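You operate a simulated robot arm through the tools that you are given. There is no shell and no other tool. Be economical: measure what you need, move in short steps, check, and stop when the job is done.

Carry out the task below with a simulated two-armed robot. There is one attempt and no reset: what you move stays moved.

Task
Take the cap off the grip cleaner bottle and lay it down on the clear end of the grinder bench.

It is judged by the outcome, as a careful person would: the job done as asked, and still so three seconds after it is handed in. It fails if anything else is knocked over, pushed out of place, dropped, spilled or broken. A push-on lid holds only when it is set on centred and level and pressed home; a screw cap is set on level and turned clockwise until tight.

Robot
Two 7-joint arms with two-finger parallel grippers on one trunk, on a base that drives. Base frame: it is fixed to the floor where the robot stands at the start and does not move with it; the origin is under the middle of the robot, x ahead of it, y to its left, z up. Lengths are in m, angles in rad, forces in N, time in s.
The left shoulder is at the start at [0.05, 0.187, 1.115], the right one opposite. With the tool pointing down near the work surface each hand reaches from about 0.1 to 0.66 m from the robot's upright axis, wherever it stands, measured 20 degrees to its own side. Payload 3.43 kg a hand.
The TCP of each hand is the grasp point between the finger pads, 0.03 m short of the fingertips. In the tool frame z runs along the fingers and y along their closing line. The gripper opens to 0.094 m. The fingers are 0.028 m wide and 0.01 m thick; the gripper's body (0.05 by 0.096 m) begins 0.055 m behind the TCP.
Orientation is told as [roll, pitch, yaw] about the base's x, y, z axes, in that order, counted from this pose: with the fingers straight down and closing along the base's y, the tool's x points along the base's -x, its y along +y and its z along -z.

Tools
- The arms move only by the tool servo_tool. It takes "left_moves", "right_moves" or both (then of equal length, played together; a hand with none holds still); each is a list of rows, each a list of 3 entries, a list of its own where there are three numbers: the shift along the base's x, y, z in m, then the turn, a rotation vector about the base's x, y, z in rad, then the gripper command, from -1 (shut) to 1 (fully open), values between in proportion. In form: [[[dx, dy, dz], [ax, ay, az], fingers], ...]. A call has 1 to 8 rows; each row shifts and turns the commanded pose from where the row before left it. Each row takes 0.2 s and may step no farther than 0.05 m and 0.15 rad from the row before; otherwise, or with a gripper value out of range, the whole call is refused. Where a pose cannot be reached the arm comes as near as it can. A force on the tool above 40 N (or 10 N above the force at the start of the call, whichever is more), or a blocked arm, ends the call early, and 0.2 s more pass. Each finger travels about 0.153 m/s and halts on what it meets, pressing with about 33 N; the grip force reading is that of the motor and also rises with nothing between the fingers. The clock runs only during rows and for 0.2 s after the last one: add rows that do not move to give the fingers time. It gives the time, the measured TCP pose, the force on the tool (base axes), the opening and the grip force at its end, in the units of the frame above (readings bear some noise), with the torque about the TCP (base axes, N m) and any sound that the robot's microphone picked up.
- Cameras (640 x 400 px; columns grow to the right, rows downward): "scene" is now at [0.1434, -0.0309, 1.3431]; the picture's right is [-0.13, -0.99, 0.00], its down [0.00, -0.00, -1.00] and it looks along [0.99, -0.13, 0.00] (base axes); focal length 270 px, centre (320, 200). "left" rides on the left gripper at [0.076, -0.014, -0.103] in its tool frame; the picture's right is [0.18, 0.98, 0.00], its down [-0.75, 0.14, -0.64] and it looks along [-0.63, 0.12, 0.77] (tool axes); focal length 243 px, centre (320, 200). "right" rides on the right gripper at [0.076, 0.014, -0.103] in its tool frame; the picture's right is [-0.18, 0.98, 0.00], its down [-0.75, -0.14, -0.64] and it looks along [-0.63, -0.12, 0.77] (tool axes); focal length 243 px, centre (320, 200). There is no depth. A picture from a camera that has moved, and an enlarged one, comes with that camera's place and axes in the base frame and with its lens. The place of the scene camera against the robot may be out by one fixed shift of up to 0.025 m in any direction.
- grab_frame(camera): a new picture of that camera. The clock stands still meanwhile.
- move_column(by): slides the trunk up (or, below 0, down) by that many m; the arms and the scene camera ride with it, the base frame stays. It gives what a move gives, with no picture.
- roll_base(legs): drives the robot by 1 to 6 legs, each [ahead, left, turn to the left] in m, m and rad, along the robot's own axes; the way and the turn of a leg run together, so that a leg with both is an arc; at most 1.5 m and 3.142 rad a leg. The arms and the cameras ride along, it lands a little off, and it stops where it bumps. It gives what a move gives.
- pan_tilt(pan, tilt): turns the head with the scene camera to pan (to the left, within 1.396 rad either way) and tilt (down, from -0.506 to 1.204), counted from straight ahead of the robot. It gives what a move gives.
- zoom(camera, box): a new picture of the part [left, top, right, bottom] of that camera's present view, enlarged. The clock stands still meanwhile.
- job_done(): hands the job in; it is judged then, once.

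Work in short steps. Places have to be worked out from the pictures, the camera data and where the tool is seen: move nearer, look again, correct. Check each grasp and each placing, and mend what went wrong. You have 120 turns and 108 pictures in all, those below and enlarged ones among them. Open the grippers and draw the arms clear of the work before you hand the job in, unless the task says otherwise; then end with one line.

The tools are called after ">>>" by a JSON object that holds its "method" and its "body". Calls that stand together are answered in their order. servo_tool: Moves the arms, as the interface text tells. Its arguments: {"type":"object","properties":{"left_moves":{"type":"array","items":{"type":"array"}},"right_moves":{"type":"array","items":{"type":"array"}}},"required":[]} The other tools are called the same way: move_column (by) slides the trunk up or down; roll_base (legs) drives the base; pan_tilt (pan, tilt) turns the head that bears the scene camera; grab_frame (camera) takes a picture; zoom (camera, box) takes an enlarged picture of a part of a camera's view; job_done () hands the job in.

At the start:

```text
t: 0.0
left_tool_pos: [0.3801, 0.1396, 1.3351]
left_tcp_rot: [-0.002, -0.001, 0.003]
left_contact_force: [0.5, -0.2, 1.0]
left_moment: [0.01, -0.02, -0.01]
left_gripper_width: 0.094
left_gripper_force: 0.0
right_tool_pos: [0.3523, -0.198, 1.2524]
right_tcp_rot: [0.0, -0.002, -0.002]
right_contact_force: [0.6, -0.1, 0.7]
right_moment: [-0.05, -0.04, 0.0]
right_gripper_width: 0.0937
right_gripper_force: 0.1
trunk travel left (down, up): [-0.33, 0.101]
robot x, y, heading: [-0.0015, 0.0003, 0.0]
head pan, tilt: [-0.131, -0.005]
```

scene: 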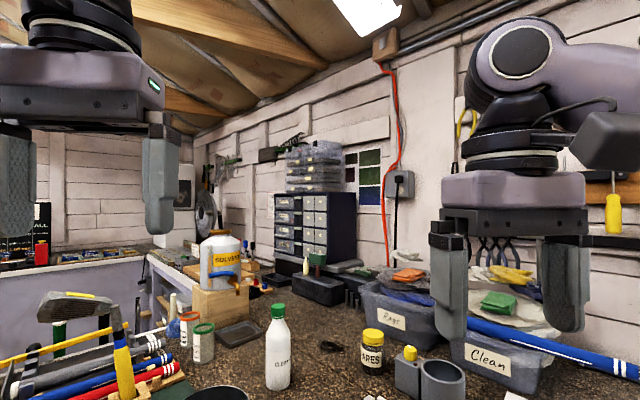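
right: 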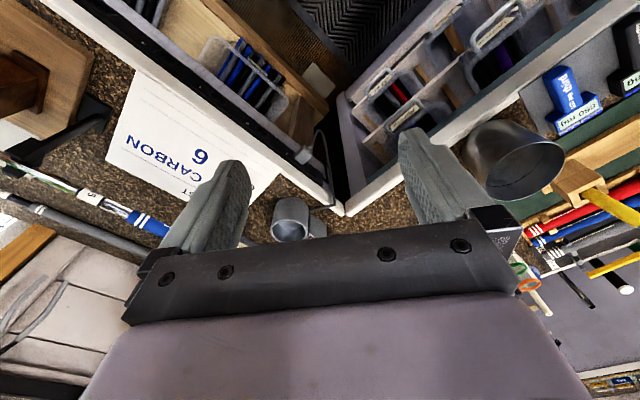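
left: 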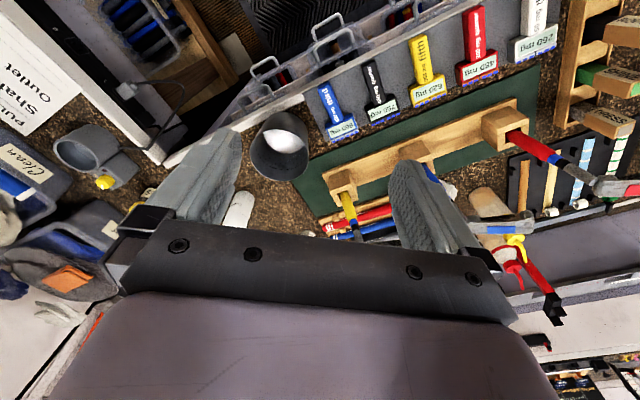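

The scene shows a white bottle with a green cap; I need to read its label and find the grinder bench.

>>> {"method": "zoom", "body": {"camera": "scene", "box": [160, 220, 480, 400]}}

>>> {"method": "pan_tilt", "body": {"pan": 0.9, "tilt": 0.4}}

>>> {"method": "grab_frame", "body": {"camera": "scene"}}

>>> {"method": "pan_tilt", "body": {"pan": -1.0, "tilt": 0.4}}

>>> {"method": "grab_frame", "body": {"camera": "scene"}}

>>> {"method": "pan_tilt", "body": {"pan": 0.0, "tilt": 0.6}}

>>> {"method": "grab_frame", "body": {"camera": "scene"}}

```text
2.00 times, centred on (320, 310) of scene
camera zoom: at [0.1434, -0.0309, 1.3431], right [-0.13, -0.99, 0.0], down [0.0, 0.0, -1.0], along [0.99, -0.13, 0.0], focal length 539 px, centre (320, -20)
```

zoom: 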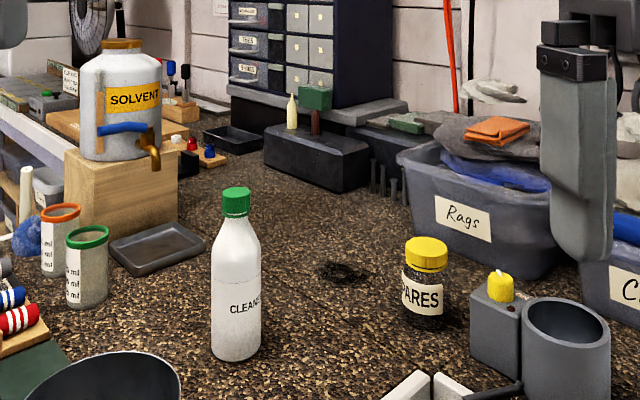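

```text
t: 1.3
left_tool_pos: [0.3793, 0.1398, 1.3371]
left_tcp_rot: [-0.002, -0.001, 0.002]
left_contact_force: [0.2, 0.4, 0.0]
left_moment: [0.0, -0.01, 0.01]
left_gripper_width: 0.094
left_gripper_force: 0.0
right_tool_pos: [0.3526, -0.1985, 1.2515]
right_tcp_rot: [0.001, -0.003, 0.0]
right_contact_force: [0.2, 0.1, 0.0]
right_moment: [0.0, -0.01, 0.01]
right_gripper_width: 0.0939
right_gripper_force: 0.0
trunk travel left (down, up): [-0.33, 0.101]
robot x, y, heading: [-0.0012, -0.0007, 0.001]
head pan, tilt: [0.901, 0.4]
```

```text
103 pictures are left
camera scene: at [0.1119, 0.0533, 1.3057], right [0.78, -0.62, 0.0], down [-0.24, -0.3, -0.92], along [0.57, 0.72, -0.39], focal length 270 px, centre (320, 200)
```

scene: 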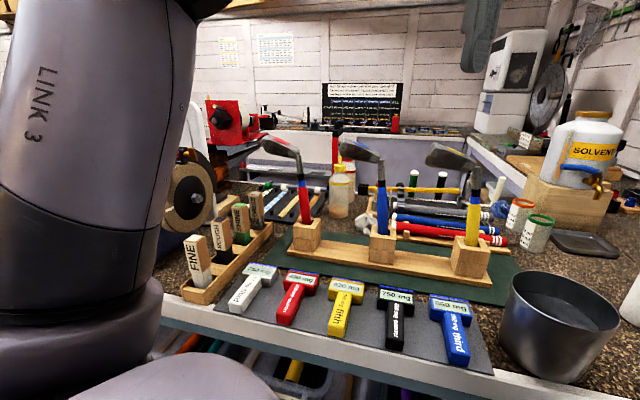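

```text
t: 3.2
left_tool_pos: [0.3788, 0.1391, 1.3354]
left_tcp_rot: [-0.001, -0.002, 0.001]
left_contact_force: [0.4, -0.1, 0.0]
left_moment: [0.03, 0.02, 0.01]
left_gripper_width: 0.0939
left_gripper_force: 0.1
right_tool_pos: [0.3505, -0.1977, 1.2518]
right_tcp_rot: [0.004, -0.001, 0.0]
right_contact_force: [-0.5, -0.3, -0.1]
right_moment: [-0.05, -0.02, 0.04]
right_gripper_width: 0.094
right_gripper_force: 0.0
trunk travel left (down, up): [-0.33, 0.101]
robot x, y, heading: [0.0018, 0.001, -0.003]
head pan, tilt: [-1.0, 0.4]
```

```text
102 pictures are left
camera scene: at [0.1044, -0.0971, 1.3057], right [-0.84, -0.54, 0.0], down [-0.21, 0.33, -0.92], along [0.5, -0.77, -0.39], focal length 270 px, centre (320, 200)
```

scene: 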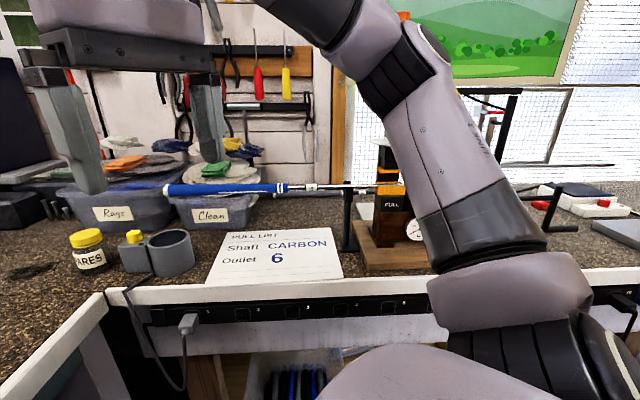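

```text
t: 4.4
left_tool_pos: [0.3784, 0.1401, 1.3362]
left_tcp_rot: [-0.001, -0.001, 0.001]
left_contact_force: [0.5, -1.3, 0.3]
left_moment: [0.02, 0.02, -0.02]
left_gripper_width: 0.0938
left_gripper_force: 0.1
right_tool_pos: [0.3511, -0.1981, 1.2501]
right_tcp_rot: [0.002, -0.001, 0.0]
right_contact_force: [0.0, -0.6, -0.3]
right_moment: [0.0, 0.01, -0.04]
right_gripper_width: 0.0942
right_gripper_force: 0.1
trunk travel left (down, up): [-0.33, 0.101]
robot x, y, heading: [0.0006, 0.0026, -0.001]
head pan, tilt: [0.0, 0.6]
```

```text
101 pictures are left
camera scene: at [0.1427, -0.0193, 1.2875], right [0.0, -1.0, 0.0], down [-0.56, 0.0, -0.83], along [0.83, 0.0, -0.56], focal length 270 px, centre (320, 200)
```

scene: 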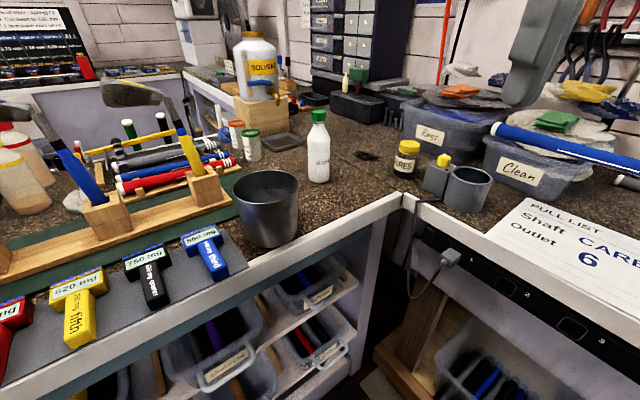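

The layout needs more inspection: I'll read labels and look further to the sides for the grinder.

>>> {"method": "zoom", "body": {"camera": "scene", "box": [270, 90, 370, 200]}}

>>> {"method": "pan_tilt", "body": {"pan": 1.39, "tilt": 0.4}}

>>> {"method": "grab_frame", "body": {"camera": "scene"}}

>>> {"method": "pan_tilt", "body": {"pan": 0.5, "tilt": 0.1}}

>>> {"method": "grab_frame", "body": {"camera": "scene"}}

>>> {"method": "pan_tilt", "body": {"pan": -1.39, "tilt": 0.3}}

>>> {"method": "grab_frame", "body": {"camera": "scene"}}

```text
3.64 times, centred on (320, 145) of scene
camera zoom: at [0.1427, -0.0193, 1.2875], right [0.0, -1.0, 0.0], down [-0.56, 0.0, -0.83], along [0.83, 0.0, -0.56], focal length 980 px, centre (320, 400)
```

zoom: 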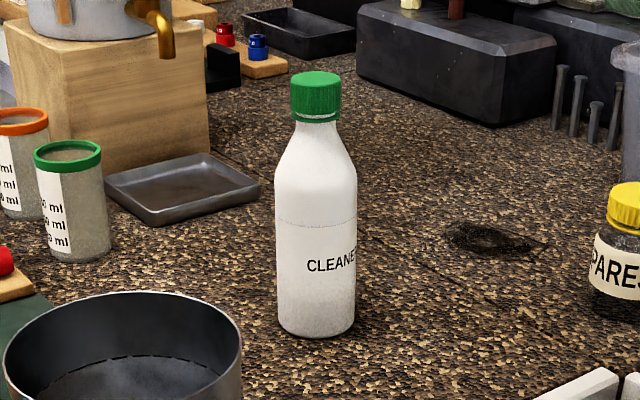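

```text
t: 6.0
left_tool_pos: [0.3788, 0.141, 1.337]
left_tcp_rot: [-0.002, -0.004, 0.0]
left_contact_force: [-1.0, 0.1, 0.0]
left_moment: [0.04, -0.02, 0.0]
left_gripper_width: 0.0941
left_gripper_force: 0.0
right_tool_pos: [0.3514, -0.1971, 1.2518]
right_tcp_rot: [0.002, 0.0, 0.0]
right_contact_force: [1.1, -0.1, -0.6]
right_moment: [0.02, 0.0, 0.0]
right_gripper_width: 0.0939
right_gripper_force: 0.0
trunk travel left (down, up): [-0.33, 0.101]
robot x, y, heading: [0.0023, 0.0001, -0.004]
head pan, tilt: [1.389, 0.4]
```

```text
99 pictures are left
camera scene: at [0.0711, 0.0719, 1.3057], right [0.98, -0.18, 0.0], down [-0.07, -0.38, -0.92], along [0.17, 0.91, -0.39], focal length 270 px, centre (320, 200)
```

scene: 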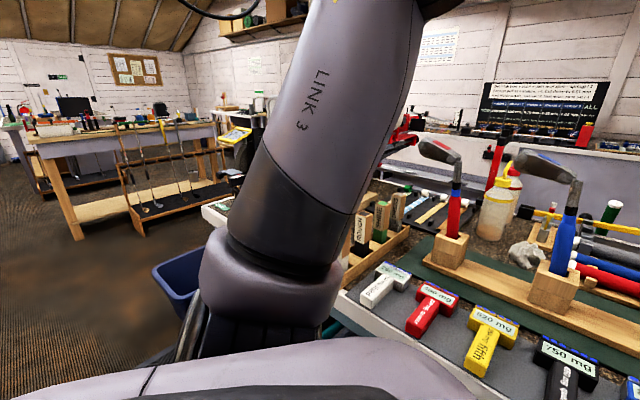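

```text
t: 7.2
left_tool_pos: [0.3781, 0.1394, 1.3369]
left_tcp_rot: [-0.003, -0.001, 0.002]
left_contact_force: [0.1, -0.2, 0.0]
left_moment: [0.03, 0.03, -0.01]
left_gripper_width: 0.0942
left_gripper_force: 0.1
right_tool_pos: [0.3521, -0.1984, 1.2526]
right_tcp_rot: [0.002, -0.004, -0.001]
right_contact_force: [0.1, 1.4, -0.2]
right_moment: [0.02, 0.02, 0.02]
right_gripper_width: 0.094
right_gripper_force: 0.1
trunk travel left (down, up): [-0.33, 0.101]
robot x, y, heading: [0.0036, -0.0011, 0.001]
head pan, tilt: [0.499, 0.099]
```

```text
98 pictures are left
camera scene: at [0.1351, 0.0249, 1.3336], right [0.48, -0.88, 0.0], down [-0.09, -0.05, -0.99], along [0.87, 0.48, -0.1], focal length 270 px, centre (320, 200)
```

scene: 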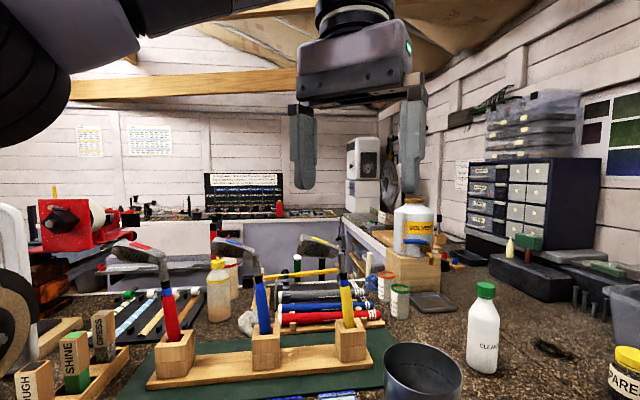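

```text
t: 9.0
left_tool_pos: [0.3792, 0.139, 1.3361]
left_tcp_rot: [-0.001, -0.003, 0.002]
left_contact_force: [-0.7, 0.4, 0.3]
left_moment: [-0.02, 0.02, 0.02]
left_gripper_width: 0.0939
left_gripper_force: 0.1
right_tool_pos: [0.3508, -0.1994, 1.2518]
right_tcp_rot: [0.001, -0.001, 0.001]
right_contact_force: [0.0, -0.2, -0.8]
right_moment: [-0.01, 0.0, -0.02]
right_gripper_width: 0.0937
right_gripper_force: 0.1
trunk travel left (down, up): [-0.33, 0.101]
robot x, y, heading: [-0.0005, 0.0011, 0.005]
head pan, tilt: [-1.389, 0.3]
```

```text
97 pictures are left
camera scene: at [0.0712, -0.111, 1.315], right [-0.98, -0.18, 0.0], down [-0.05, 0.29, -0.96], along [0.17, -0.94, -0.3], focal length 270 px, centre (320, 200)
```

scene: 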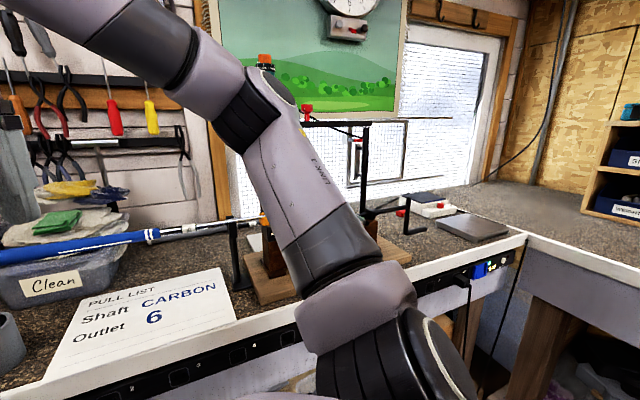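

The front bench doesn't clearly show a grinder; I'll raise the trunk for clearance and turn the base left to look at the left side and behind.

>>> {"method": "move_column", "body": {"by": 0.1}}

>>> {"method": "roll_base", "body": {"legs": [[0, 0, 0.8]]}}

>>> {"method": "pan_tilt", "body": {"pan": 0.0, "tilt": 0.4}}

>>> {"method": "grab_frame", "body": {"camera": "scene"}}

>>> {"method": "pan_tilt", "body": {"pan": 1.3, "tilt": 0.3}}

>>> {"method": "grab_frame", "body": {"camera": "scene"}}

```text
t: 10.3
left_tool_pos: [0.3783, 0.1401, 1.4366]
left_tcp_rot: [-0.002, -0.003, 0.002]
left_contact_force: [0.9, -0.8, 0.3]
left_moment: [0.01, 0.02, 0.01]
left_gripper_width: 0.0941
left_gripper_force: 0.2
right_tool_pos: [0.3522, -0.198, 1.3519]
right_tcp_rot: [0.002, 0.0, 0.001]
right_contact_force: [-0.8, 0.2, 0.1]
right_moment: [0.02, -0.01, 0.01]
right_gripper_width: 0.0941
right_gripper_force: 0.0
trunk travel left (down, up): [-0.43, 0.001]
robot x, y, heading: [0.0003, -0.0027, 0.001]
head pan, tilt: [-1.389, 0.3]
```

```text
t: 12.8
left_tool_pos: [0.1642, 0.3683, 1.4369]
left_tcp_rot: [-0.001, -0.003, 0.799]
left_contact_force: [-0.4, 0.8, 0.1]
left_moment: [0.01, -0.03, 0.0]
left_gripper_width: 0.0939
left_gripper_force: 0.0
right_tool_pos: [0.3873, 0.1138, 1.3517]
right_tcp_rot: [0.002, -0.001, 0.795]
right_contact_force: [1.0, -0.1, -1.0]
right_moment: [-0.01, 0.03, 0.0]
right_gripper_width: 0.0941
right_gripper_force: 0.0
trunk travel left (down, up): [-0.43, 0.001]
robot x, y, heading: [0.0014, -0.002, 0.797]
head pan, tilt: [-1.389, 0.3]
```

```text
t: 14.4
left_tool_pos: [0.1656, 0.3688, 1.4358]
left_tcp_rot: [-0.002, -0.003, 0.797]
left_contact_force: [0.7, -0.4, 0.5]
left_moment: [0.05, -0.05, 0.01]
left_gripper_width: 0.0939
left_gripper_force: 0.0
right_tool_pos: [0.3872, 0.1114, 1.3518]
right_tcp_rot: [0.002, 0.0, 0.797]
right_contact_force: [0.4, 0.2, -0.2]
right_moment: [-0.01, 0.01, 0.02]
right_gripper_width: 0.0941
right_gripper_force: 0.1
trunk travel left (down, up): [-0.43, 0.001]
robot x, y, heading: [0.004, -0.0002, 0.796]
head pan, tilt: [0.0, 0.4]
```

```text
96 pictures are left
camera scene: at [0.1017, 0.0886, 1.4057], right [0.71, -0.7, 0.0], down [-0.27, -0.28, -0.92], along [0.65, 0.66, -0.39], focal length 270 px, centre (320, 200)
```

scene: 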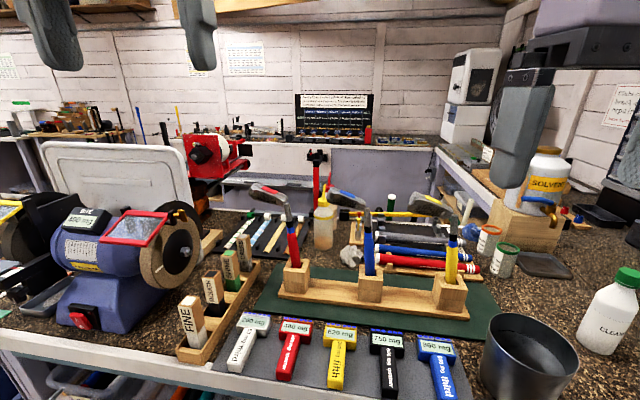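

```text
t: 15.8
left_tool_pos: [0.1647, 0.3672, 1.4358]
left_tcp_rot: [-0.003, -0.002, 0.796]
left_contact_force: [1.6, -0.2, 0.3]
left_moment: [0.0, -0.01, 0.01]
left_gripper_width: 0.0937
left_gripper_force: 0.1
right_tool_pos: [0.3875, 0.1134, 1.3521]
right_tcp_rot: [0.001, 0.001, 0.796]
right_contact_force: [0.0, 0.8, -0.7]
right_moment: [0.0, -0.01, 0.02]
right_gripper_width: 0.0939
right_gripper_force: 0.0
trunk travel left (down, up): [-0.43, 0.001]
robot x, y, heading: [-0.0013, 0.0012, 0.794]
head pan, tilt: [1.3, 0.3]
```

```text
95 pictures are left
camera scene: at [-0.01, 0.1033, 1.415], right [0.87, 0.5, 0.0], down [0.15, -0.26, -0.96], along [-0.48, 0.83, -0.3], focal length 270 px, centre (320, 200)
```

scene: 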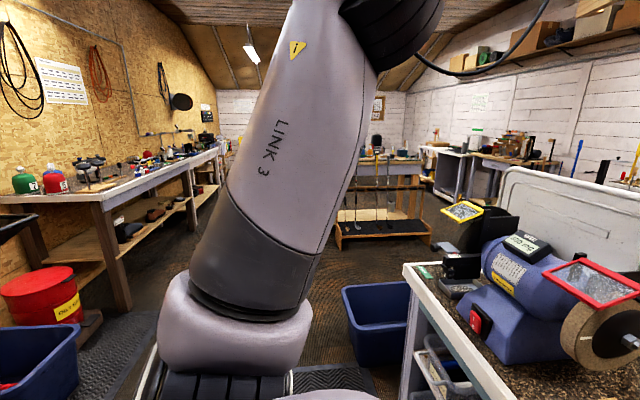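

A blue bench grinder sits on the left bench run. I'll look at its surroundings from closer crops and then also check the right/rear bench.

>>> {"method": "zoom", "body": {"camera": "scene", "box": [390, 180, 640, 400]}}

>>> {"method": "pan_tilt", "body": {"pan": 0.6, "tilt": 0.5}}

>>> {"method": "grab_frame", "body": {"camera": "scene"}}

>>> {"method": "roll_base", "body": {"legs": [[0, 0, -2.0]]}}

>>> {"method": "pan_tilt", "body": {"pan": -0.6, "tilt": 0.3}}

>>> {"method": "grab_frame", "body": {"camera": "scene"}}

```text
1.82 times, centred on (515, 290) of scene
camera zoom: at [-0.01, 0.1033, 1.415], right [0.87, 0.5, 0.0], down [0.15, -0.26, -0.96], along [-0.48, 0.83, -0.3], focal length 490 px, centre (-34, 36)
```

zoom: 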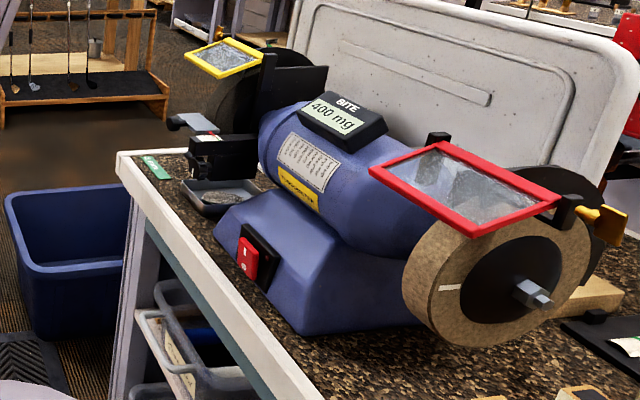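

```text
t: 16.9
left_tool_pos: [0.1639, 0.3694, 1.4356]
left_tcp_rot: [-0.001, -0.002, 0.798]
left_contact_force: [0.4, 0.8, 0.7]
left_moment: [-0.02, 0.03, -0.01]
left_gripper_width: 0.094
left_gripper_force: 0.1
right_tool_pos: [0.3877, 0.1119, 1.3511]
right_tcp_rot: [0.002, 0.0, 0.795]
right_contact_force: [0.5, -0.5, -0.1]
right_moment: [-0.03, 0.0, 0.01]
right_gripper_width: 0.0939
right_gripper_force: 0.1
trunk travel left (down, up): [-0.43, 0.001]
robot x, y, heading: [-0.0012, -0.0003, 0.796]
head pan, tilt: [0.6, 0.499]
```

```text
93 pictures are left
camera scene: at [0.0525, 0.1121, 1.3966], right [0.98, -0.17, 0.0], down [-0.08, -0.47, -0.88], along [0.15, 0.86, -0.48], focal length 270 px, centre (320, 200)
```

scene: 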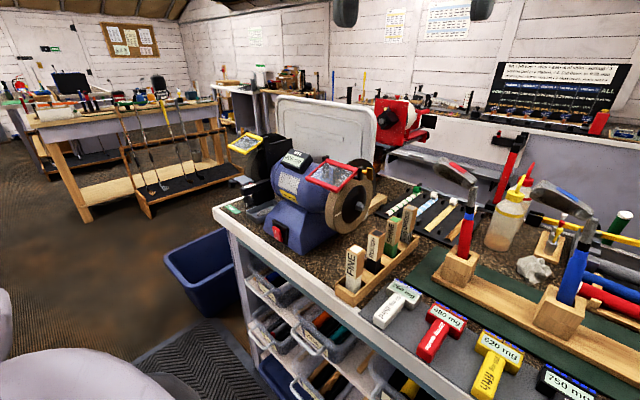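

```text
t: 22.1
left_tool_pos: [0.2577, -0.3109, 1.4374]
left_tcp_rot: [-0.002, -0.001, -1.23]
left_contact_force: [-0.2, 0.3, 0.6]
left_moment: [-0.01, -0.01, 0.02]
left_gripper_width: 0.094
left_gripper_force: 0.0
right_tool_pos: [-0.0691, -0.3982, 1.3521]
right_tcp_rot: [0.003, -0.002, -1.232]
right_contact_force: [0.2, -0.4, -0.9]
right_moment: [0.03, 0.01, -0.02]
right_gripper_width: 0.0942
right_gripper_force: 0.1
trunk travel left (down, up): [-0.43, 0.001]
robot x, y, heading: [0.0009, 0.0003, -1.23]
head pan, tilt: [0.6, 0.499]
```

```text
t: 23.6
left_tool_pos: [0.2587, -0.3122, 1.4363]
left_tcp_rot: [-0.002, -0.002, -1.231]
left_contact_force: [-1.1, -0.8, 0.3]
left_moment: [0.01, 0.02, 0.0]
left_gripper_width: 0.0941
left_gripper_force: 0.1
right_tool_pos: [-0.0687, -0.397, 1.3513]
right_tcp_rot: [0.001, -0.001, -1.232]
right_contact_force: [0.0, -0.4, 0.2]
right_moment: [-0.02, 0.0, -0.01]
right_gripper_width: 0.0941
right_gripper_force: 0.1
trunk travel left (down, up): [-0.43, 0.001]
robot x, y, heading: [0.0025, 0.0009, -1.234]
head pan, tilt: [-0.6, 0.3]
```

```text
92 pictures are left
camera scene: at [-0.0087, -0.1645, 1.415], right [-0.97, 0.26, 0.0], down [0.08, 0.29, -0.96], along [-0.25, -0.92, -0.3], focal length 270 px, centre (320, 200)
```

scene: 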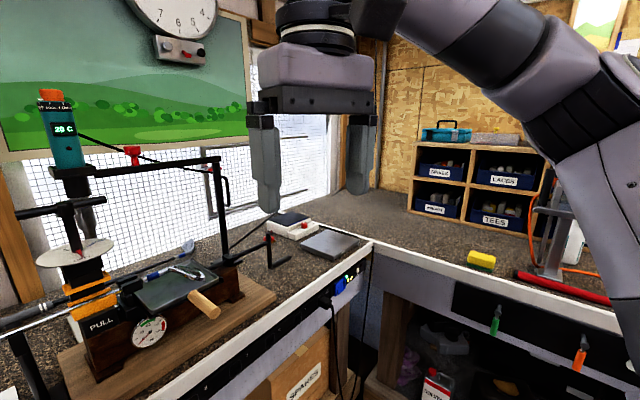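

There is another bench behind right; I'll turn further to see whether another grinder exists.

>>> {"method": "pan_tilt", "body": {"pan": -1.39, "tilt": 0.3}}

>>> {"method": "grab_frame", "body": {"camera": "scene"}}

>>> {"method": "roll_base", "body": {"legs": [[0, 0, -1.6]]}}

>>> {"method": "pan_tilt", "body": {"pan": 0.0, "tilt": 0.2}}

>>> {"method": "grab_frame", "body": {"camera": "scene"}}

>>> {"method": "pan_tilt", "body": {"pan": -0.9, "tilt": 0.2}}

>>> {"method": "grab_frame", "body": {"camera": "scene"}}

```text
t: 24.7
left_tool_pos: [0.2576, -0.3106, 1.4373]
left_tcp_rot: [-0.003, -0.001, -1.23]
left_contact_force: [0.2, 0.7, -0.5]
left_moment: [0.0, -0.04, 0.02]
left_gripper_width: 0.0939
left_gripper_force: 0.1
right_tool_pos: [-0.0705, -0.3975, 1.3522]
right_tcp_rot: [0.003, 0.0, -1.232]
right_contact_force: [0.7, 0.4, -0.2]
right_moment: [0.0, -0.01, 0.01]
right_gripper_width: 0.0936
right_gripper_force: 0.0
trunk travel left (down, up): [-0.43, 0.001]
robot x, y, heading: [0.0006, -0.0025, -1.234]
head pan, tilt: [-1.389, 0.3]
```

```text
91 pictures are left
camera scene: at [-0.0656, -0.1208, 1.415], right [-0.5, 0.87, 0.0], down [0.26, 0.15, -0.96], along [-0.83, -0.48, -0.3], focal length 270 px, centre (320, 200)
```

scene: 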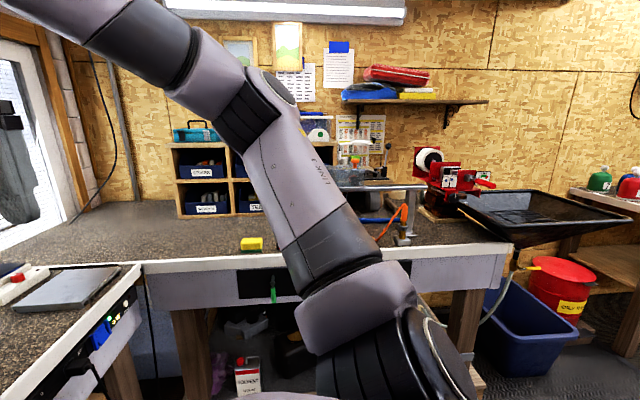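

```text
t: 29.0
left_tool_pos: [-0.3251, -0.238, 1.4361]
left_tcp_rot: [-0.003, -0.001, -2.859]
left_contact_force: [0.0, -0.1, 0.8]
left_moment: [0.0, 0.0, 0.03]
left_gripper_width: 0.0939
left_gripper_force: 0.0
right_tool_pos: [-0.3924, 0.0937, 1.3508]
right_tcp_rot: [0.002, -0.002, -2.863]
right_contact_force: [1.0, 0.1, 0.2]
right_moment: [0.0, -0.01, 0.01]
right_gripper_width: 0.0938
right_gripper_force: 0.0
trunk travel left (down, up): [-0.43, 0.001]
robot x, y, heading: [-0.0, 0.0018, -2.861]
head pan, tilt: [-1.389, 0.3]
```

```text
t: 30.6
left_tool_pos: [-0.3248, -0.2383, 1.4371]
left_tcp_rot: [-0.001, -0.003, -2.861]
left_contact_force: [-0.9, 0.5, -0.9]
left_moment: [0.02, -0.01, 0.0]
left_gripper_width: 0.0942
left_gripper_force: 0.1
right_tool_pos: [-0.3928, 0.0935, 1.3516]
right_tcp_rot: [0.002, -0.002, -2.863]
right_contact_force: [0.0, 0.1, -0.7]
right_moment: [0.01, 0.01, 0.02]
right_gripper_width: 0.0937
right_gripper_force: 0.0
trunk travel left (down, up): [-0.43, 0.001]
robot x, y, heading: [0.0009, -0.0015, -2.857]
head pan, tilt: [0.0, 0.201]
```

```text
90 pictures are left
camera scene: at [-0.1498, -0.0609, 1.4243], right [-0.27, 0.96, 0.0], down [0.19, 0.05, -0.98], along [-0.94, -0.27, -0.2], focal length 270 px, centre (320, 200)
```

scene: 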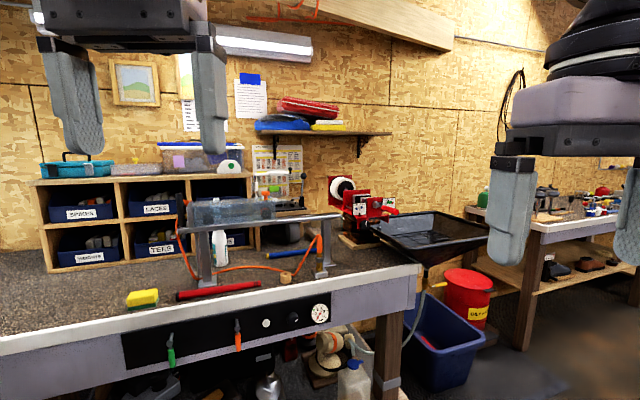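

```text
t: 31.8
left_tool_pos: [-0.3254, -0.239, 1.4369]
left_tcp_rot: [-0.001, -0.003, -2.861]
left_contact_force: [-0.1, 0.2, -0.3]
left_moment: [-0.02, 0.01, -0.01]
left_gripper_width: 0.0941
left_gripper_force: 0.1
right_tool_pos: [-0.3929, 0.0942, 1.3516]
right_tcp_rot: [0.002, -0.001, -2.862]
right_contact_force: [0.4, 0.0, -0.3]
right_moment: [-0.02, -0.01, -0.02]
right_gripper_width: 0.0937
right_gripper_force: 0.1
trunk travel left (down, up): [-0.43, 0.001]
robot x, y, heading: [0.0008, -0.0012, -2.865]
head pan, tilt: [-0.901, 0.201]
```

```text
89 pictures are left
camera scene: at [-0.136, 0.0189, 1.4243], right [0.58, 0.81, 0.0], down [0.16, -0.12, -0.98], along [-0.8, 0.57, -0.2], focal length 270 px, centre (320, 200)
```

scene: 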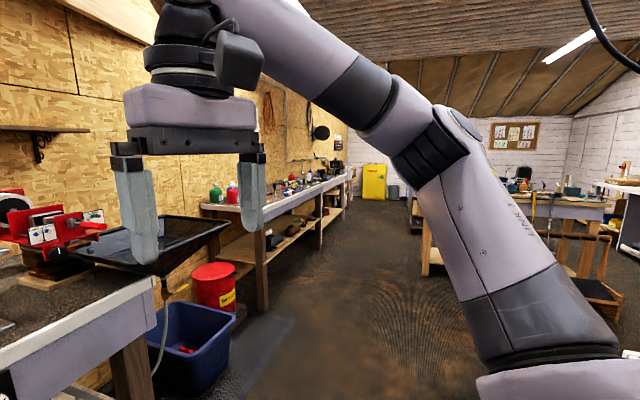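

The rear bench is a regripping bench with no grinder. I'll continue the turn to look at the far benches and the left bench's end.

>>> {"method": "roll_base", "body": {"legs": [[0, 0, -1.6]]}}

>>> {"method": "pan_tilt", "body": {"pan": 0.2, "tilt": 0.3}}

>>> {"method": "grab_frame", "body": {"camera": "scene"}}

>>> {"method": "roll_base", "body": {"legs": [[0, 0, -1.2]]}}

>>> {"method": "pan_tilt", "body": {"pan": 0.0, "tilt": 0.1}}

>>> {"method": "grab_frame", "body": {"camera": "scene"}}

>>> {"method": "zoom", "body": {"camera": "scene", "box": [240, 100, 500, 280]}}

```text
t: 36.0
left_tool_pos: [-0.238, 0.3259, 1.4355]
left_tcp_rot: [-0.002, -0.001, 1.85]
left_contact_force: [0.8, 1.0, -0.4]
left_moment: [0.0, -0.03, 0.01]
left_gripper_width: 0.094
left_gripper_force: 0.0
right_tool_pos: [0.0946, 0.3927, 1.3523]
right_tcp_rot: [0.003, -0.003, 1.849]
right_contact_force: [-0.6, -1.5, -0.6]
right_moment: [0.02, -0.01, -0.01]
right_gripper_width: 0.0942
right_gripper_force: 0.1
trunk travel left (down, up): [-0.43, 0.001]
robot x, y, heading: [-0.0027, 0.0022, 1.849]
head pan, tilt: [-0.901, 0.201]
```

```text
t: 37.3
left_tool_pos: [-0.237, 0.3256, 1.4366]
left_tcp_rot: [-0.002, -0.002, 1.849]
left_contact_force: [-0.5, 0.2, 0.2]
left_moment: [0.01, 0.01, 0.02]
left_gripper_width: 0.0939
left_gripper_force: 0.1
right_tool_pos: [0.0946, 0.393, 1.3508]
right_tcp_rot: [0.001, -0.002, 1.849]
right_contact_force: [-0.1, 0.0, -0.1]
right_moment: [0.03, 0.0, 0.0]
right_gripper_width: 0.0943
right_gripper_force: 0.2
trunk travel left (down, up): [-0.43, 0.001]
robot x, y, heading: [-0.002, 0.0016, 1.851]
head pan, tilt: [0.201, 0.3]
```

```text
88 pictures are left
camera scene: at [-0.063, 0.1199, 1.415], right [0.89, 0.46, 0.0], down [0.14, -0.26, -0.96], along [-0.44, 0.85, -0.3], focal length 270 px, centre (320, 200)
```

scene: 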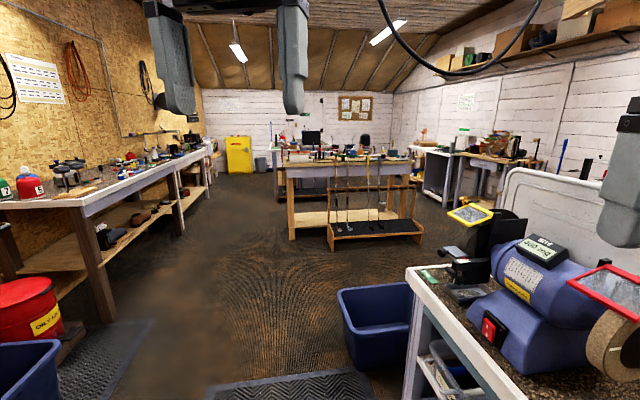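

```text
t: 40.7
left_tool_pos: [0.2093, 0.3462, 1.4359]
left_tcp_rot: [-0.001, -0.003, 0.674]
left_contact_force: [-0.4, 0.2, -0.1]
left_moment: [0.01, 0.01, 0.01]
left_gripper_width: 0.094
left_gripper_force: 0.2
right_tool_pos: [0.3982, 0.0641, 1.3523]
right_tcp_rot: [0.0, -0.001, 0.674]
right_contact_force: [0.5, 0.3, 0.8]
right_moment: [0.01, 0.0, 0.0]
right_gripper_width: 0.0941
right_gripper_force: 0.0
trunk travel left (down, up): [-0.43, 0.001]
robot x, y, heading: [0.0016, 0.0049, 0.67]
head pan, tilt: [0.201, 0.3]
```

```text
t: 41.4
left_tool_pos: [0.2088, 0.3446, 1.4365]
left_tcp_rot: [-0.001, -0.003, 0.673]
left_contact_force: [0.0, -0.7, -0.2]
left_moment: [0.0, 0.0, 0.02]
left_gripper_width: 0.094
left_gripper_force: 0.0
right_tool_pos: [0.3974, 0.0639, 1.3517]
right_tcp_rot: [0.002, -0.002, 0.674]
right_contact_force: [0.1, -0.7, -0.4]
right_moment: [0.0, 0.01, -0.01]
right_gripper_width: 0.0941
right_gripper_force: 0.1
trunk travel left (down, up): [-0.43, 0.001]
robot x, y, heading: [-0.0006, 0.0012, 0.675]
head pan, tilt: [0.0, 0.099]
```

```text
87 pictures are left
camera scene: at [0.1136, 0.0746, 1.4336], right [0.62, -0.78, 0.0], down [-0.08, -0.06, -0.99], along [0.78, 0.62, -0.1], focal length 270 px, centre (320, 200)
```

scene: 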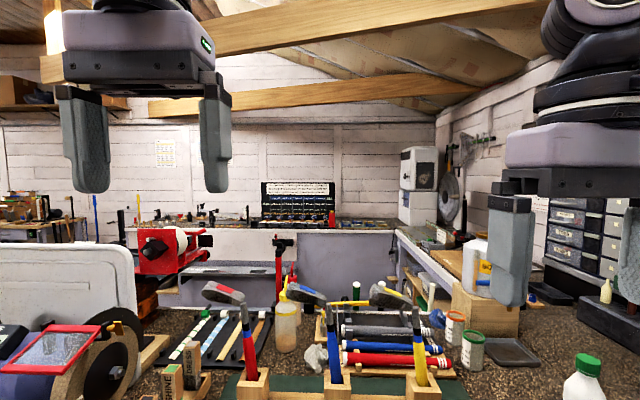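

```text
2.22 times, centred on (370, 190) of scene
camera zoom: at [0.1136, 0.0746, 1.4336], right [0.62, -0.78, 0.0], down [-0.08, -0.06, -0.99], along [0.78, 0.62, -0.1], focal length 599 px, centre (209, 222)
```

zoom: 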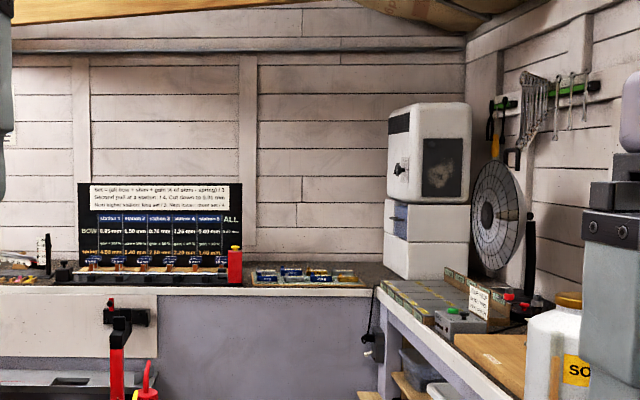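

The only grinder is the blue one on the left bench run; its far-left end (around (-0.1, 0.9)) is the candidate place. The bottle stands at about (0.74, -0.015), cap top z≈1.12 and likely a screw cap. First I'll face the bottle and move a bit closer.

>>> {"method": "roll_base", "body": {"legs": [[0, 0, -0.575], [0.145, -0.155, 0]]}}

>>> {"method": "pan_tilt", "body": {"pan": 0.1, "tilt": 0.6}}

>>> {"method": "grab_frame", "body": {"camera": "scene"}}

>>> {"method": "grab_frame", "body": {"camera": "left"}}

>>> {"method": "grab_frame", "body": {"camera": "right"}}

```text
t: 44.6
left_tool_pos: [0.5224, 0.0387, 1.4361]
left_tcp_rot: [-0.002, -0.001, 0.101]
left_contact_force: [0.4, 0.0, 0.0]
left_moment: [0.03, 0.01, -0.04]
left_gripper_width: 0.0941
left_gripper_force: 0.1
right_tool_pos: [0.5295, -0.2985, 1.3516]
right_tcp_rot: [0.002, -0.001, 0.099]
right_contact_force: [0.2, 0.7, -0.5]
right_moment: [0.0, 0.01, 0.0]
right_gripper_width: 0.0941
right_gripper_force: 0.1
trunk travel left (down, up): [-0.43, 0.001]
robot x, y, heading: [0.1603, -0.1359, 0.098]
head pan, tilt: [0.0, 0.099]
```

```text
t: 45.6
left_tool_pos: [0.5224, 0.0402, 1.4372]
left_tcp_rot: [-0.003, -0.003, 0.1]
left_contact_force: [-0.1, -0.1, -0.2]
left_moment: [-0.01, -0.05, -0.04]
left_gripper_width: 0.094
left_gripper_force: 0.0
right_tool_pos: [0.5286, -0.2994, 1.3531]
right_tcp_rot: [0.002, -0.001, 0.098]
right_contact_force: [-0.1, 0.0, 0.3]
right_moment: [-0.02, 0.01, 0.04]
right_gripper_width: 0.094
right_gripper_force: 0.0
trunk travel left (down, up): [-0.43, 0.001]
robot x, y, heading: [0.1573, -0.1388, 0.097]
head pan, tilt: [0.099, 0.6]
```

```text
85 pictures are left
camera scene: at [0.3003, -0.1327, 1.3876], right [0.2, -0.98, 0.0], down [-0.55, -0.11, -0.83], along [0.81, 0.16, -0.56], focal length 270 px, centre (320, 200)
```

scene: 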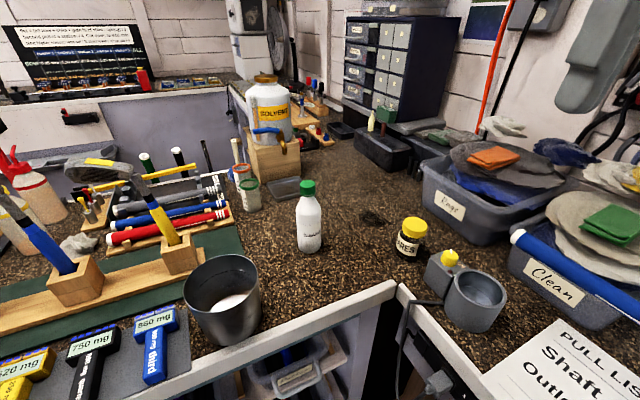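

```text
84 pictures are left
camera left: at [0.4478, 0.0179, 1.5392], right [-0.28, 0.96, 0.0], down [0.73, 0.22, 0.64], along [0.62, 0.18, -0.77], focal length 243 px, centre (320, 200)
```

left: 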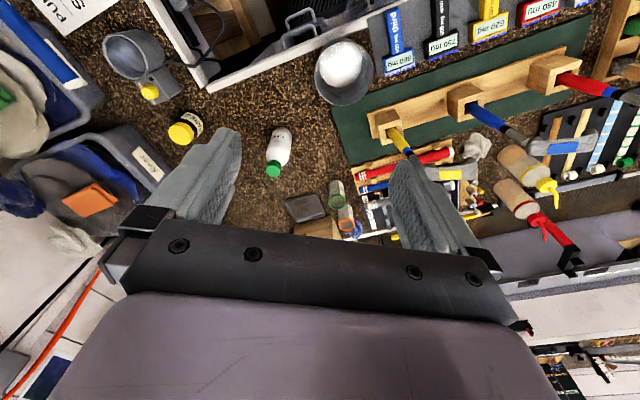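

```text
83 pictures are left
camera right: at [0.4528, -0.2921, 1.4553], right [0.09, 1.0, 0.0], down [0.76, -0.07, 0.64], along [0.64, -0.05, -0.77], focal length 243 px, centre (320, 200)
```

right: 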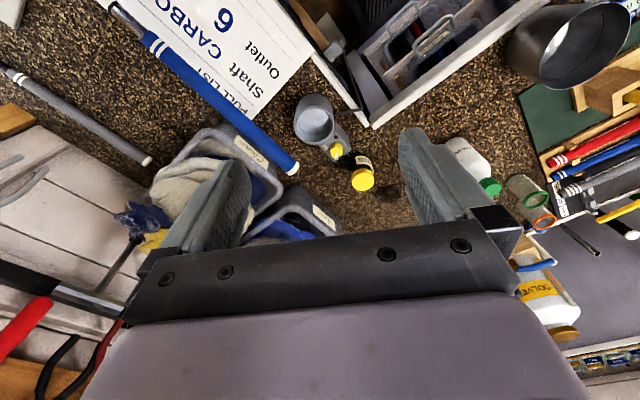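

Triangulating with the left-hand camera puts the cap at about (0.748, 0.0, 1.11). I'll start tilting the right hand toward a 30°-below-horizontal side grip on the bottle body.

>>> {"method": "servo_tool", "body": {"right_moves": [[[0, 0.01, -0.02], [0, 0, 0.125], 1], [[0, 0.01, -0.02], [0, 0, 0.125], 1], [[0, 0.01, -0.02], [0.0514, -0.1409, 0], 1], [[0, 0.01, -0.02], [0.0514, -0.1409, 0], 1], [[0, 0.01, -0.02], [0.0514, -0.1409, 0], 1], [[0, 0.01, -0.02], [0.0514, -0.1409, 0], 1], [[0, 0.01, -0.02], [0.0514, -0.1409, 0], 1], [[0, 0.01, -0.02], [0.0514, -0.1409, 0], 1]]}}

>>> {"method": "grab_frame", "body": {"camera": "scene"}}

>>> {"method": "grab_frame", "body": {"camera": "right"}}

```text
t: 47.4
left_tool_pos: [0.5247, 0.0397, 1.436]
left_tcp_rot: [-0.003, -0.005, 0.101]
left_contact_force: [-0.3, -1.1, 0.0]
left_moment: [0.0, 0.0, 0.01]
left_gripper_width: 0.0943
left_gripper_force: 0.1
right_tool_pos: [0.5321, -0.2142, 1.1965]
right_tcp_rot: [0.004, -0.9, 0.347]
right_contact_force: [0.1, 0.0, 0.6]
right_moment: [-0.01, 0.0, 0.0]
right_gripper_width: 0.094
right_gripper_force: 0.1
right hand out of reach, approached as far as the arm can: row 8
trunk travel left (down, up): [-0.43, 0.001]
robot x, y, heading: [0.1624, -0.1389, 0.093]
head pan, tilt: [0.099, 0.6]
```

```text
82 pictures are left
camera scene: at [0.3005, -0.1322, 1.3875], right [0.2, -0.98, 0.0], down [-0.55, -0.11, -0.82], along [0.81, 0.16, -0.57], focal length 270 px, centre (320, 200)
```

scene: 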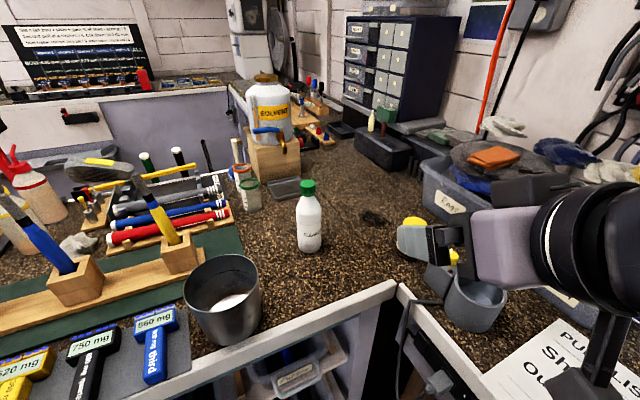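

```text
81 pictures are left
camera right: at [0.4082, -0.2446, 1.2014], right [-0.23, 0.96, 0.15], down [0.02, -0.15, 0.99], along [0.97, 0.23, 0.02], focal length 243 px, centre (320, 200)
```

right: 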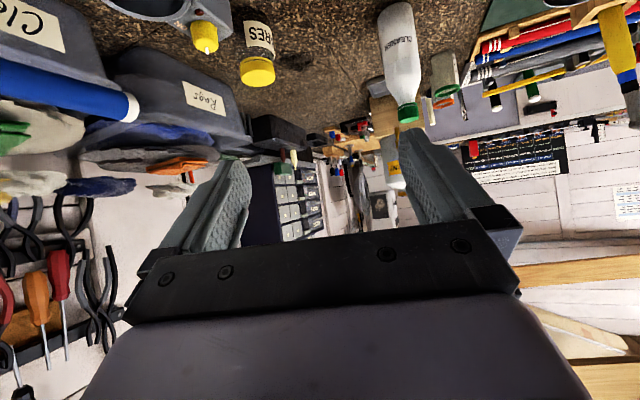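

The tilt reached is -0.9, which still leaves the gripper body clear of the neck. I'll shift toward the bottle's front-right side staying above obstacles, trying the remaining tilt there.

>>> {"method": "servo_tool", "body": {"right_moves": [[[0.012, 0.03, -0.008], [0, 0, 0], 1], [[0.012, 0.03, -0.008], [0, 0, 0], 1], [[0.012, 0.03, -0.008], [0, 0, 0], 1], [[0.012, 0.03, -0.008], [0, 0, 0], 1], [[0.012, 0.03, -0.008], [0, 0, 0], 1], [[0.01, 0.01, -0.03], [0, 0, 0], 1], [[0.01, 0.01, -0.03], [0, 0, 0], 1], [[0.0, 0.0, 0.0], [0.034, -0.094, 0], 1]]}}

>>> {"method": "grab_frame", "body": {"camera": "scene"}}

>>> {"method": "grab_frame", "body": {"camera": "right"}}

```text
t: 49.2
left_tool_pos: [0.5221, 0.0399, 1.4378]
left_tcp_rot: [0.0, -0.003, 0.102]
left_contact_force: [-0.3, 0.0, 0.6]
left_moment: [0.0, 0.01, 0.0]
left_gripper_width: 0.0939
left_gripper_force: 0.0
right_tool_pos: [0.6139, -0.0449, 1.0955]
right_tcp_rot: [0.001, -1.001, 0.352]
right_contact_force: [-1.1, 0.2, -0.1]
right_moment: [-0.02, -0.02, 0.02]
right_gripper_width: 0.0939
right_gripper_force: 0.0
trunk travel left (down, up): [-0.43, 0.001]
robot x, y, heading: [0.159, -0.1364, 0.099]
head pan, tilt: [0.099, 0.6]
```

```text
80 pictures are left
camera scene: at [0.3, -0.1329, 1.3876], right [0.2, -0.98, 0.0], down [-0.55, -0.11, -0.83], along [0.81, 0.16, -0.56], focal length 270 px, centre (320, 200)
```

scene: 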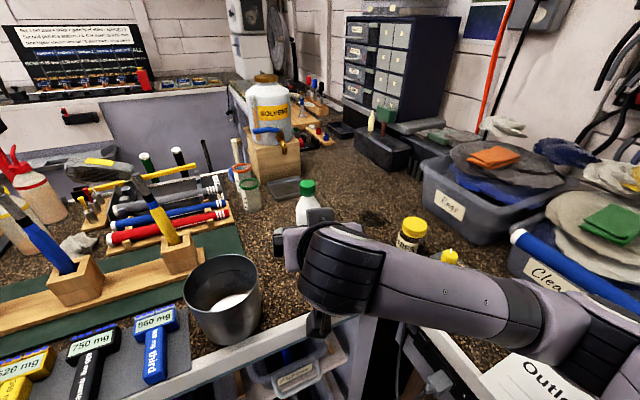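

```text
79 pictures are left
camera right: at [0.4892, -0.0746, 1.087], right [-0.25, 0.96, 0.16], down [-0.08, -0.18, 0.98], along [0.97, 0.23, 0.12], focal length 243 px, centre (320, 200)
```

right: 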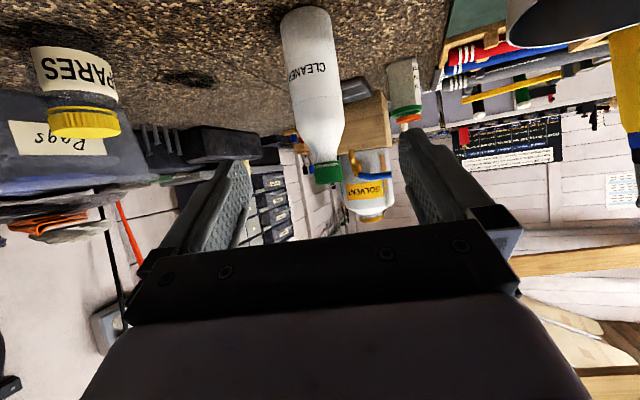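

The bottle axis is at about (0.749, 0.001), aligned with the right hand's approach line. I lower to z≈0.99 and then advance around the body.

>>> {"method": "servo_tool", "body": {"right_moves": [[[0, 0, -0.035], [0, 0, 0], 1], [[0, 0, -0.035], [0, 0, 0], 1], [[0, 0, -0.035], [0, 0, 0], 1], [[0.028, 0.0095, 0], [0, 0, 0], 1], [[0.028, 0.0095, 0], [0, 0, 0], 1], [[0.02, 0.007, 0], [0, 0, 0], 1]]}}

>>> {"method": "grab_frame", "body": {"camera": "right"}}

>>> {"method": "grab_frame", "body": {"camera": "left"}}

```text
t: 50.6
left_tool_pos: [0.5225, 0.0411, 1.4353]
left_tcp_rot: [-0.002, -0.001, 0.102]
left_contact_force: [-0.3, -0.5, -0.7]
left_moment: [0.01, 0.03, -0.01]
left_gripper_width: 0.0942
left_gripper_force: 0.0
right_tool_pos: [0.6885, -0.0196, 0.9897]
right_tcp_rot: [0.0, -1.003, 0.35]
right_contact_force: [-0.7, 0.9, 0.5]
right_moment: [0.03, 0.03, 0.02]
right_gripper_width: 0.0942
right_gripper_force: 0.0
trunk travel left (down, up): [-0.43, 0.001]
robot x, y, heading: [0.1629, -0.1369, 0.099]
head pan, tilt: [0.099, 0.6]
```

```text
78 pictures are left
camera right: at [0.5656, -0.0504, 0.9818], right [-0.24, 0.96, 0.15], down [-0.08, -0.18, 0.98], along [0.97, 0.23, 0.12], focal length 243 px, centre (320, 200)
```

right: 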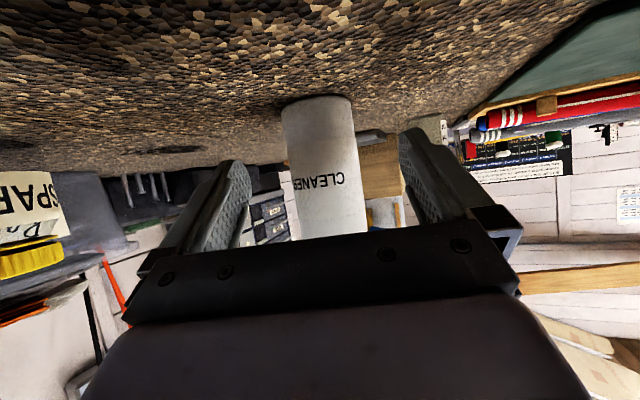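

```text
77 pictures are left
camera left: at [0.4479, 0.0182, 1.5391], right [-0.28, 0.96, 0.0], down [0.73, 0.22, 0.64], along [0.62, 0.18, -0.77], focal length 243 px, centre (320, 200)
```

left: 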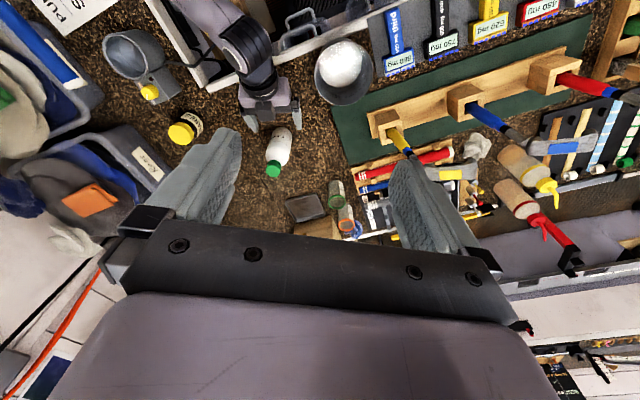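

Bottle is centred between the open fingers. Advance another ~5.5 cm and close.

>>> {"method": "servo_tool", "body": {"right_moves": [[[0.026, 0.0092, 0], [0, 0, 0], 1], [[0.025, 0.009, 0], [0, 0, 0], 1], [[0, 0, 0], [0, 0, 0], 0.3], [[0, 0, 0], [0, 0, 0], 0.1], [[0, 0, 0], [0, 0, 0], -1], [[0, 0, 0], [0, 0, 0], -1]]}}

>>> {"method": "grab_frame", "body": {"camera": "left"}}

>>> {"method": "grab_frame", "body": {"camera": "right"}}

```text
t: 52.0
left_tool_pos: [0.5233, 0.0398, 1.437]
left_tcp_rot: [-0.002, -0.002, 0.1]
left_contact_force: [-0.1, 0.5, -0.3]
left_moment: [-0.03, 0.01, 0.02]
left_gripper_width: 0.0941
left_gripper_force: 0.1
right_tool_pos: [0.738, 0.0001, 0.99]
right_tcp_rot: [0.002, -1.001, 0.351]
right_contact_force: [-1.0, 0.7, -0.3]
right_moment: [0.0, 0.02, -0.02]
right_gripper_width: 0.0548
right_gripper_force: 32.6
trunk travel left (down, up): [-0.43, 0.001]
robot x, y, heading: [0.16, -0.1379, 0.096]
head pan, tilt: [0.099, 0.6]
```

```text
76 pictures are left
camera left: at [0.4478, 0.018, 1.5392], right [-0.28, 0.96, 0.0], down [0.73, 0.22, 0.64], along [0.62, 0.18, -0.77], focal length 243 px, centre (320, 200)
```

left: 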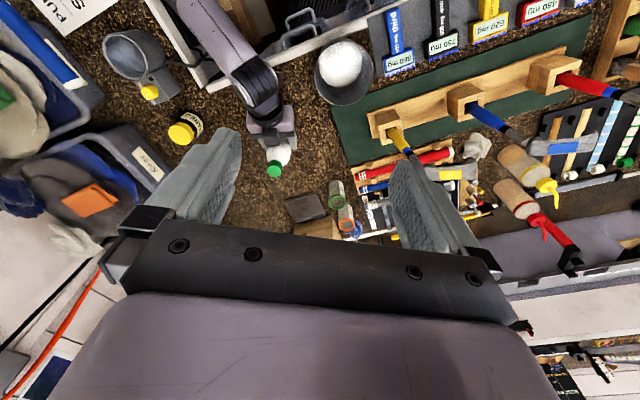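

```text
75 pictures are left
camera right: at [0.6152, -0.0312, 0.9828], right [-0.24, 0.96, 0.16], down [-0.08, -0.18, 0.98], along [0.97, 0.23, 0.12], focal length 243 px, centre (320, 200)
```

right: 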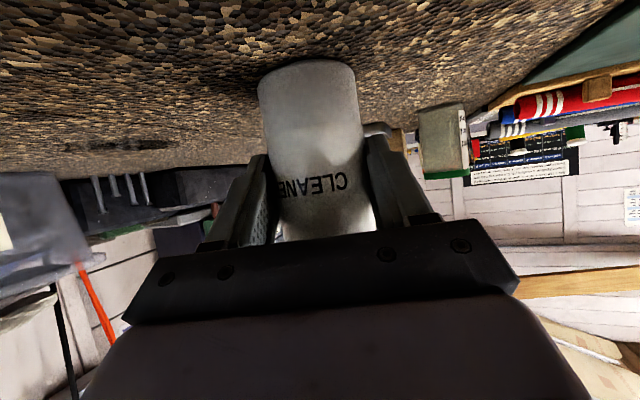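

Bottle is held firmly (0.055 m). Now I bring the left hand above the cap at about (0.752, 0.002, 1.25), turning it clockwise beforehand to have counter-clockwise travel for unscrewing.

>>> {"method": "servo_tool", "body": {"left_moves": [[[0.0286, -0.0048, -0.0234], [0, 0, -0.14], 1], [[0.0286, -0.0048, -0.0234], [0, 0, -0.14], 1], [[0.0286, -0.0048, -0.0234], [0, 0, -0.14], 1], [[0.0286, -0.0048, -0.0234], [0, 0, -0.14], 1], [[0.0286, -0.0048, -0.0234], [0, 0, -0.14], 1], [[0.0286, -0.0048, -0.0234], [0, 0, -0.14], 1], [[0.0286, -0.0048, -0.0234], [0, 0, -0.14], 1], [[0.0286, -0.0048, -0.0234], [0, 0, 0], 1]]}}

>>> {"method": "grab_frame", "body": {"camera": "left"}}

>>> {"method": "grab_frame", "body": {"camera": "scene"}}

```text
t: 53.8
left_tool_pos: [0.7146, 0.0089, 1.247]
left_tcp_rot: [-0.001, 0.0, -0.882]
left_contact_force: [-0.1, -0.2, 0.6]
left_moment: [0.02, -0.02, 0.02]
left_gripper_width: 0.0938
left_gripper_force: 0.0
left hand out of reach, approached as far as the arm can: row 7, 8
right_tool_pos: [0.7404, -0.0019, 0.9912]
right_tcp_rot: [0.003, -1.001, 0.347]
right_contact_force: [-0.3, 1.1, 0.8]
right_moment: [-0.01, 0.02, 0.01]
right_gripper_width: 0.0548
right_gripper_force: 32.9
trunk travel left (down, up): [-0.43, 0.001]
robot x, y, heading: [0.1651, -0.1412, 0.097]
head pan, tilt: [0.099, 0.6]
```

```text
74 pictures are left
camera left: at [0.6559, 0.0584, 1.3506], right [0.64, 0.77, 0.0], down [0.59, -0.49, 0.64], along [0.49, -0.41, -0.77], focal length 243 px, centre (320, 200)
```

left: 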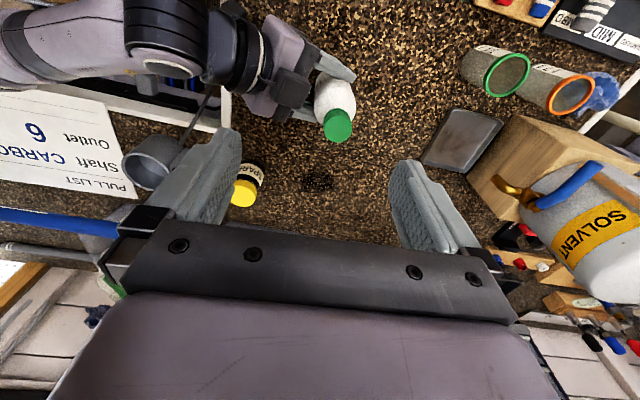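

```text
73 pictures are left
camera scene: at [0.3007, -0.1339, 1.3875], right [0.2, -0.98, 0.0], down [-0.55, -0.11, -0.82], along [0.81, 0.16, -0.57], focal length 270 px, centre (320, 200)
```

scene: 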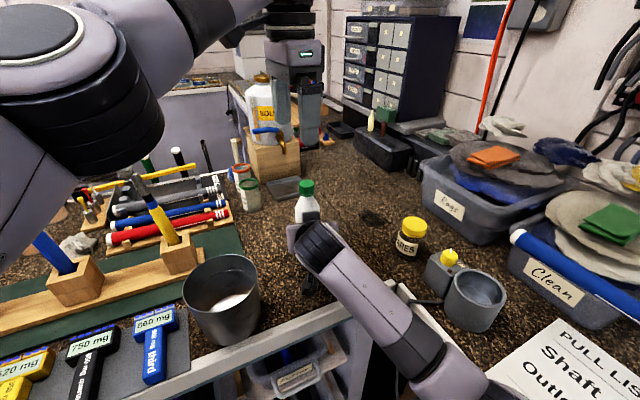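

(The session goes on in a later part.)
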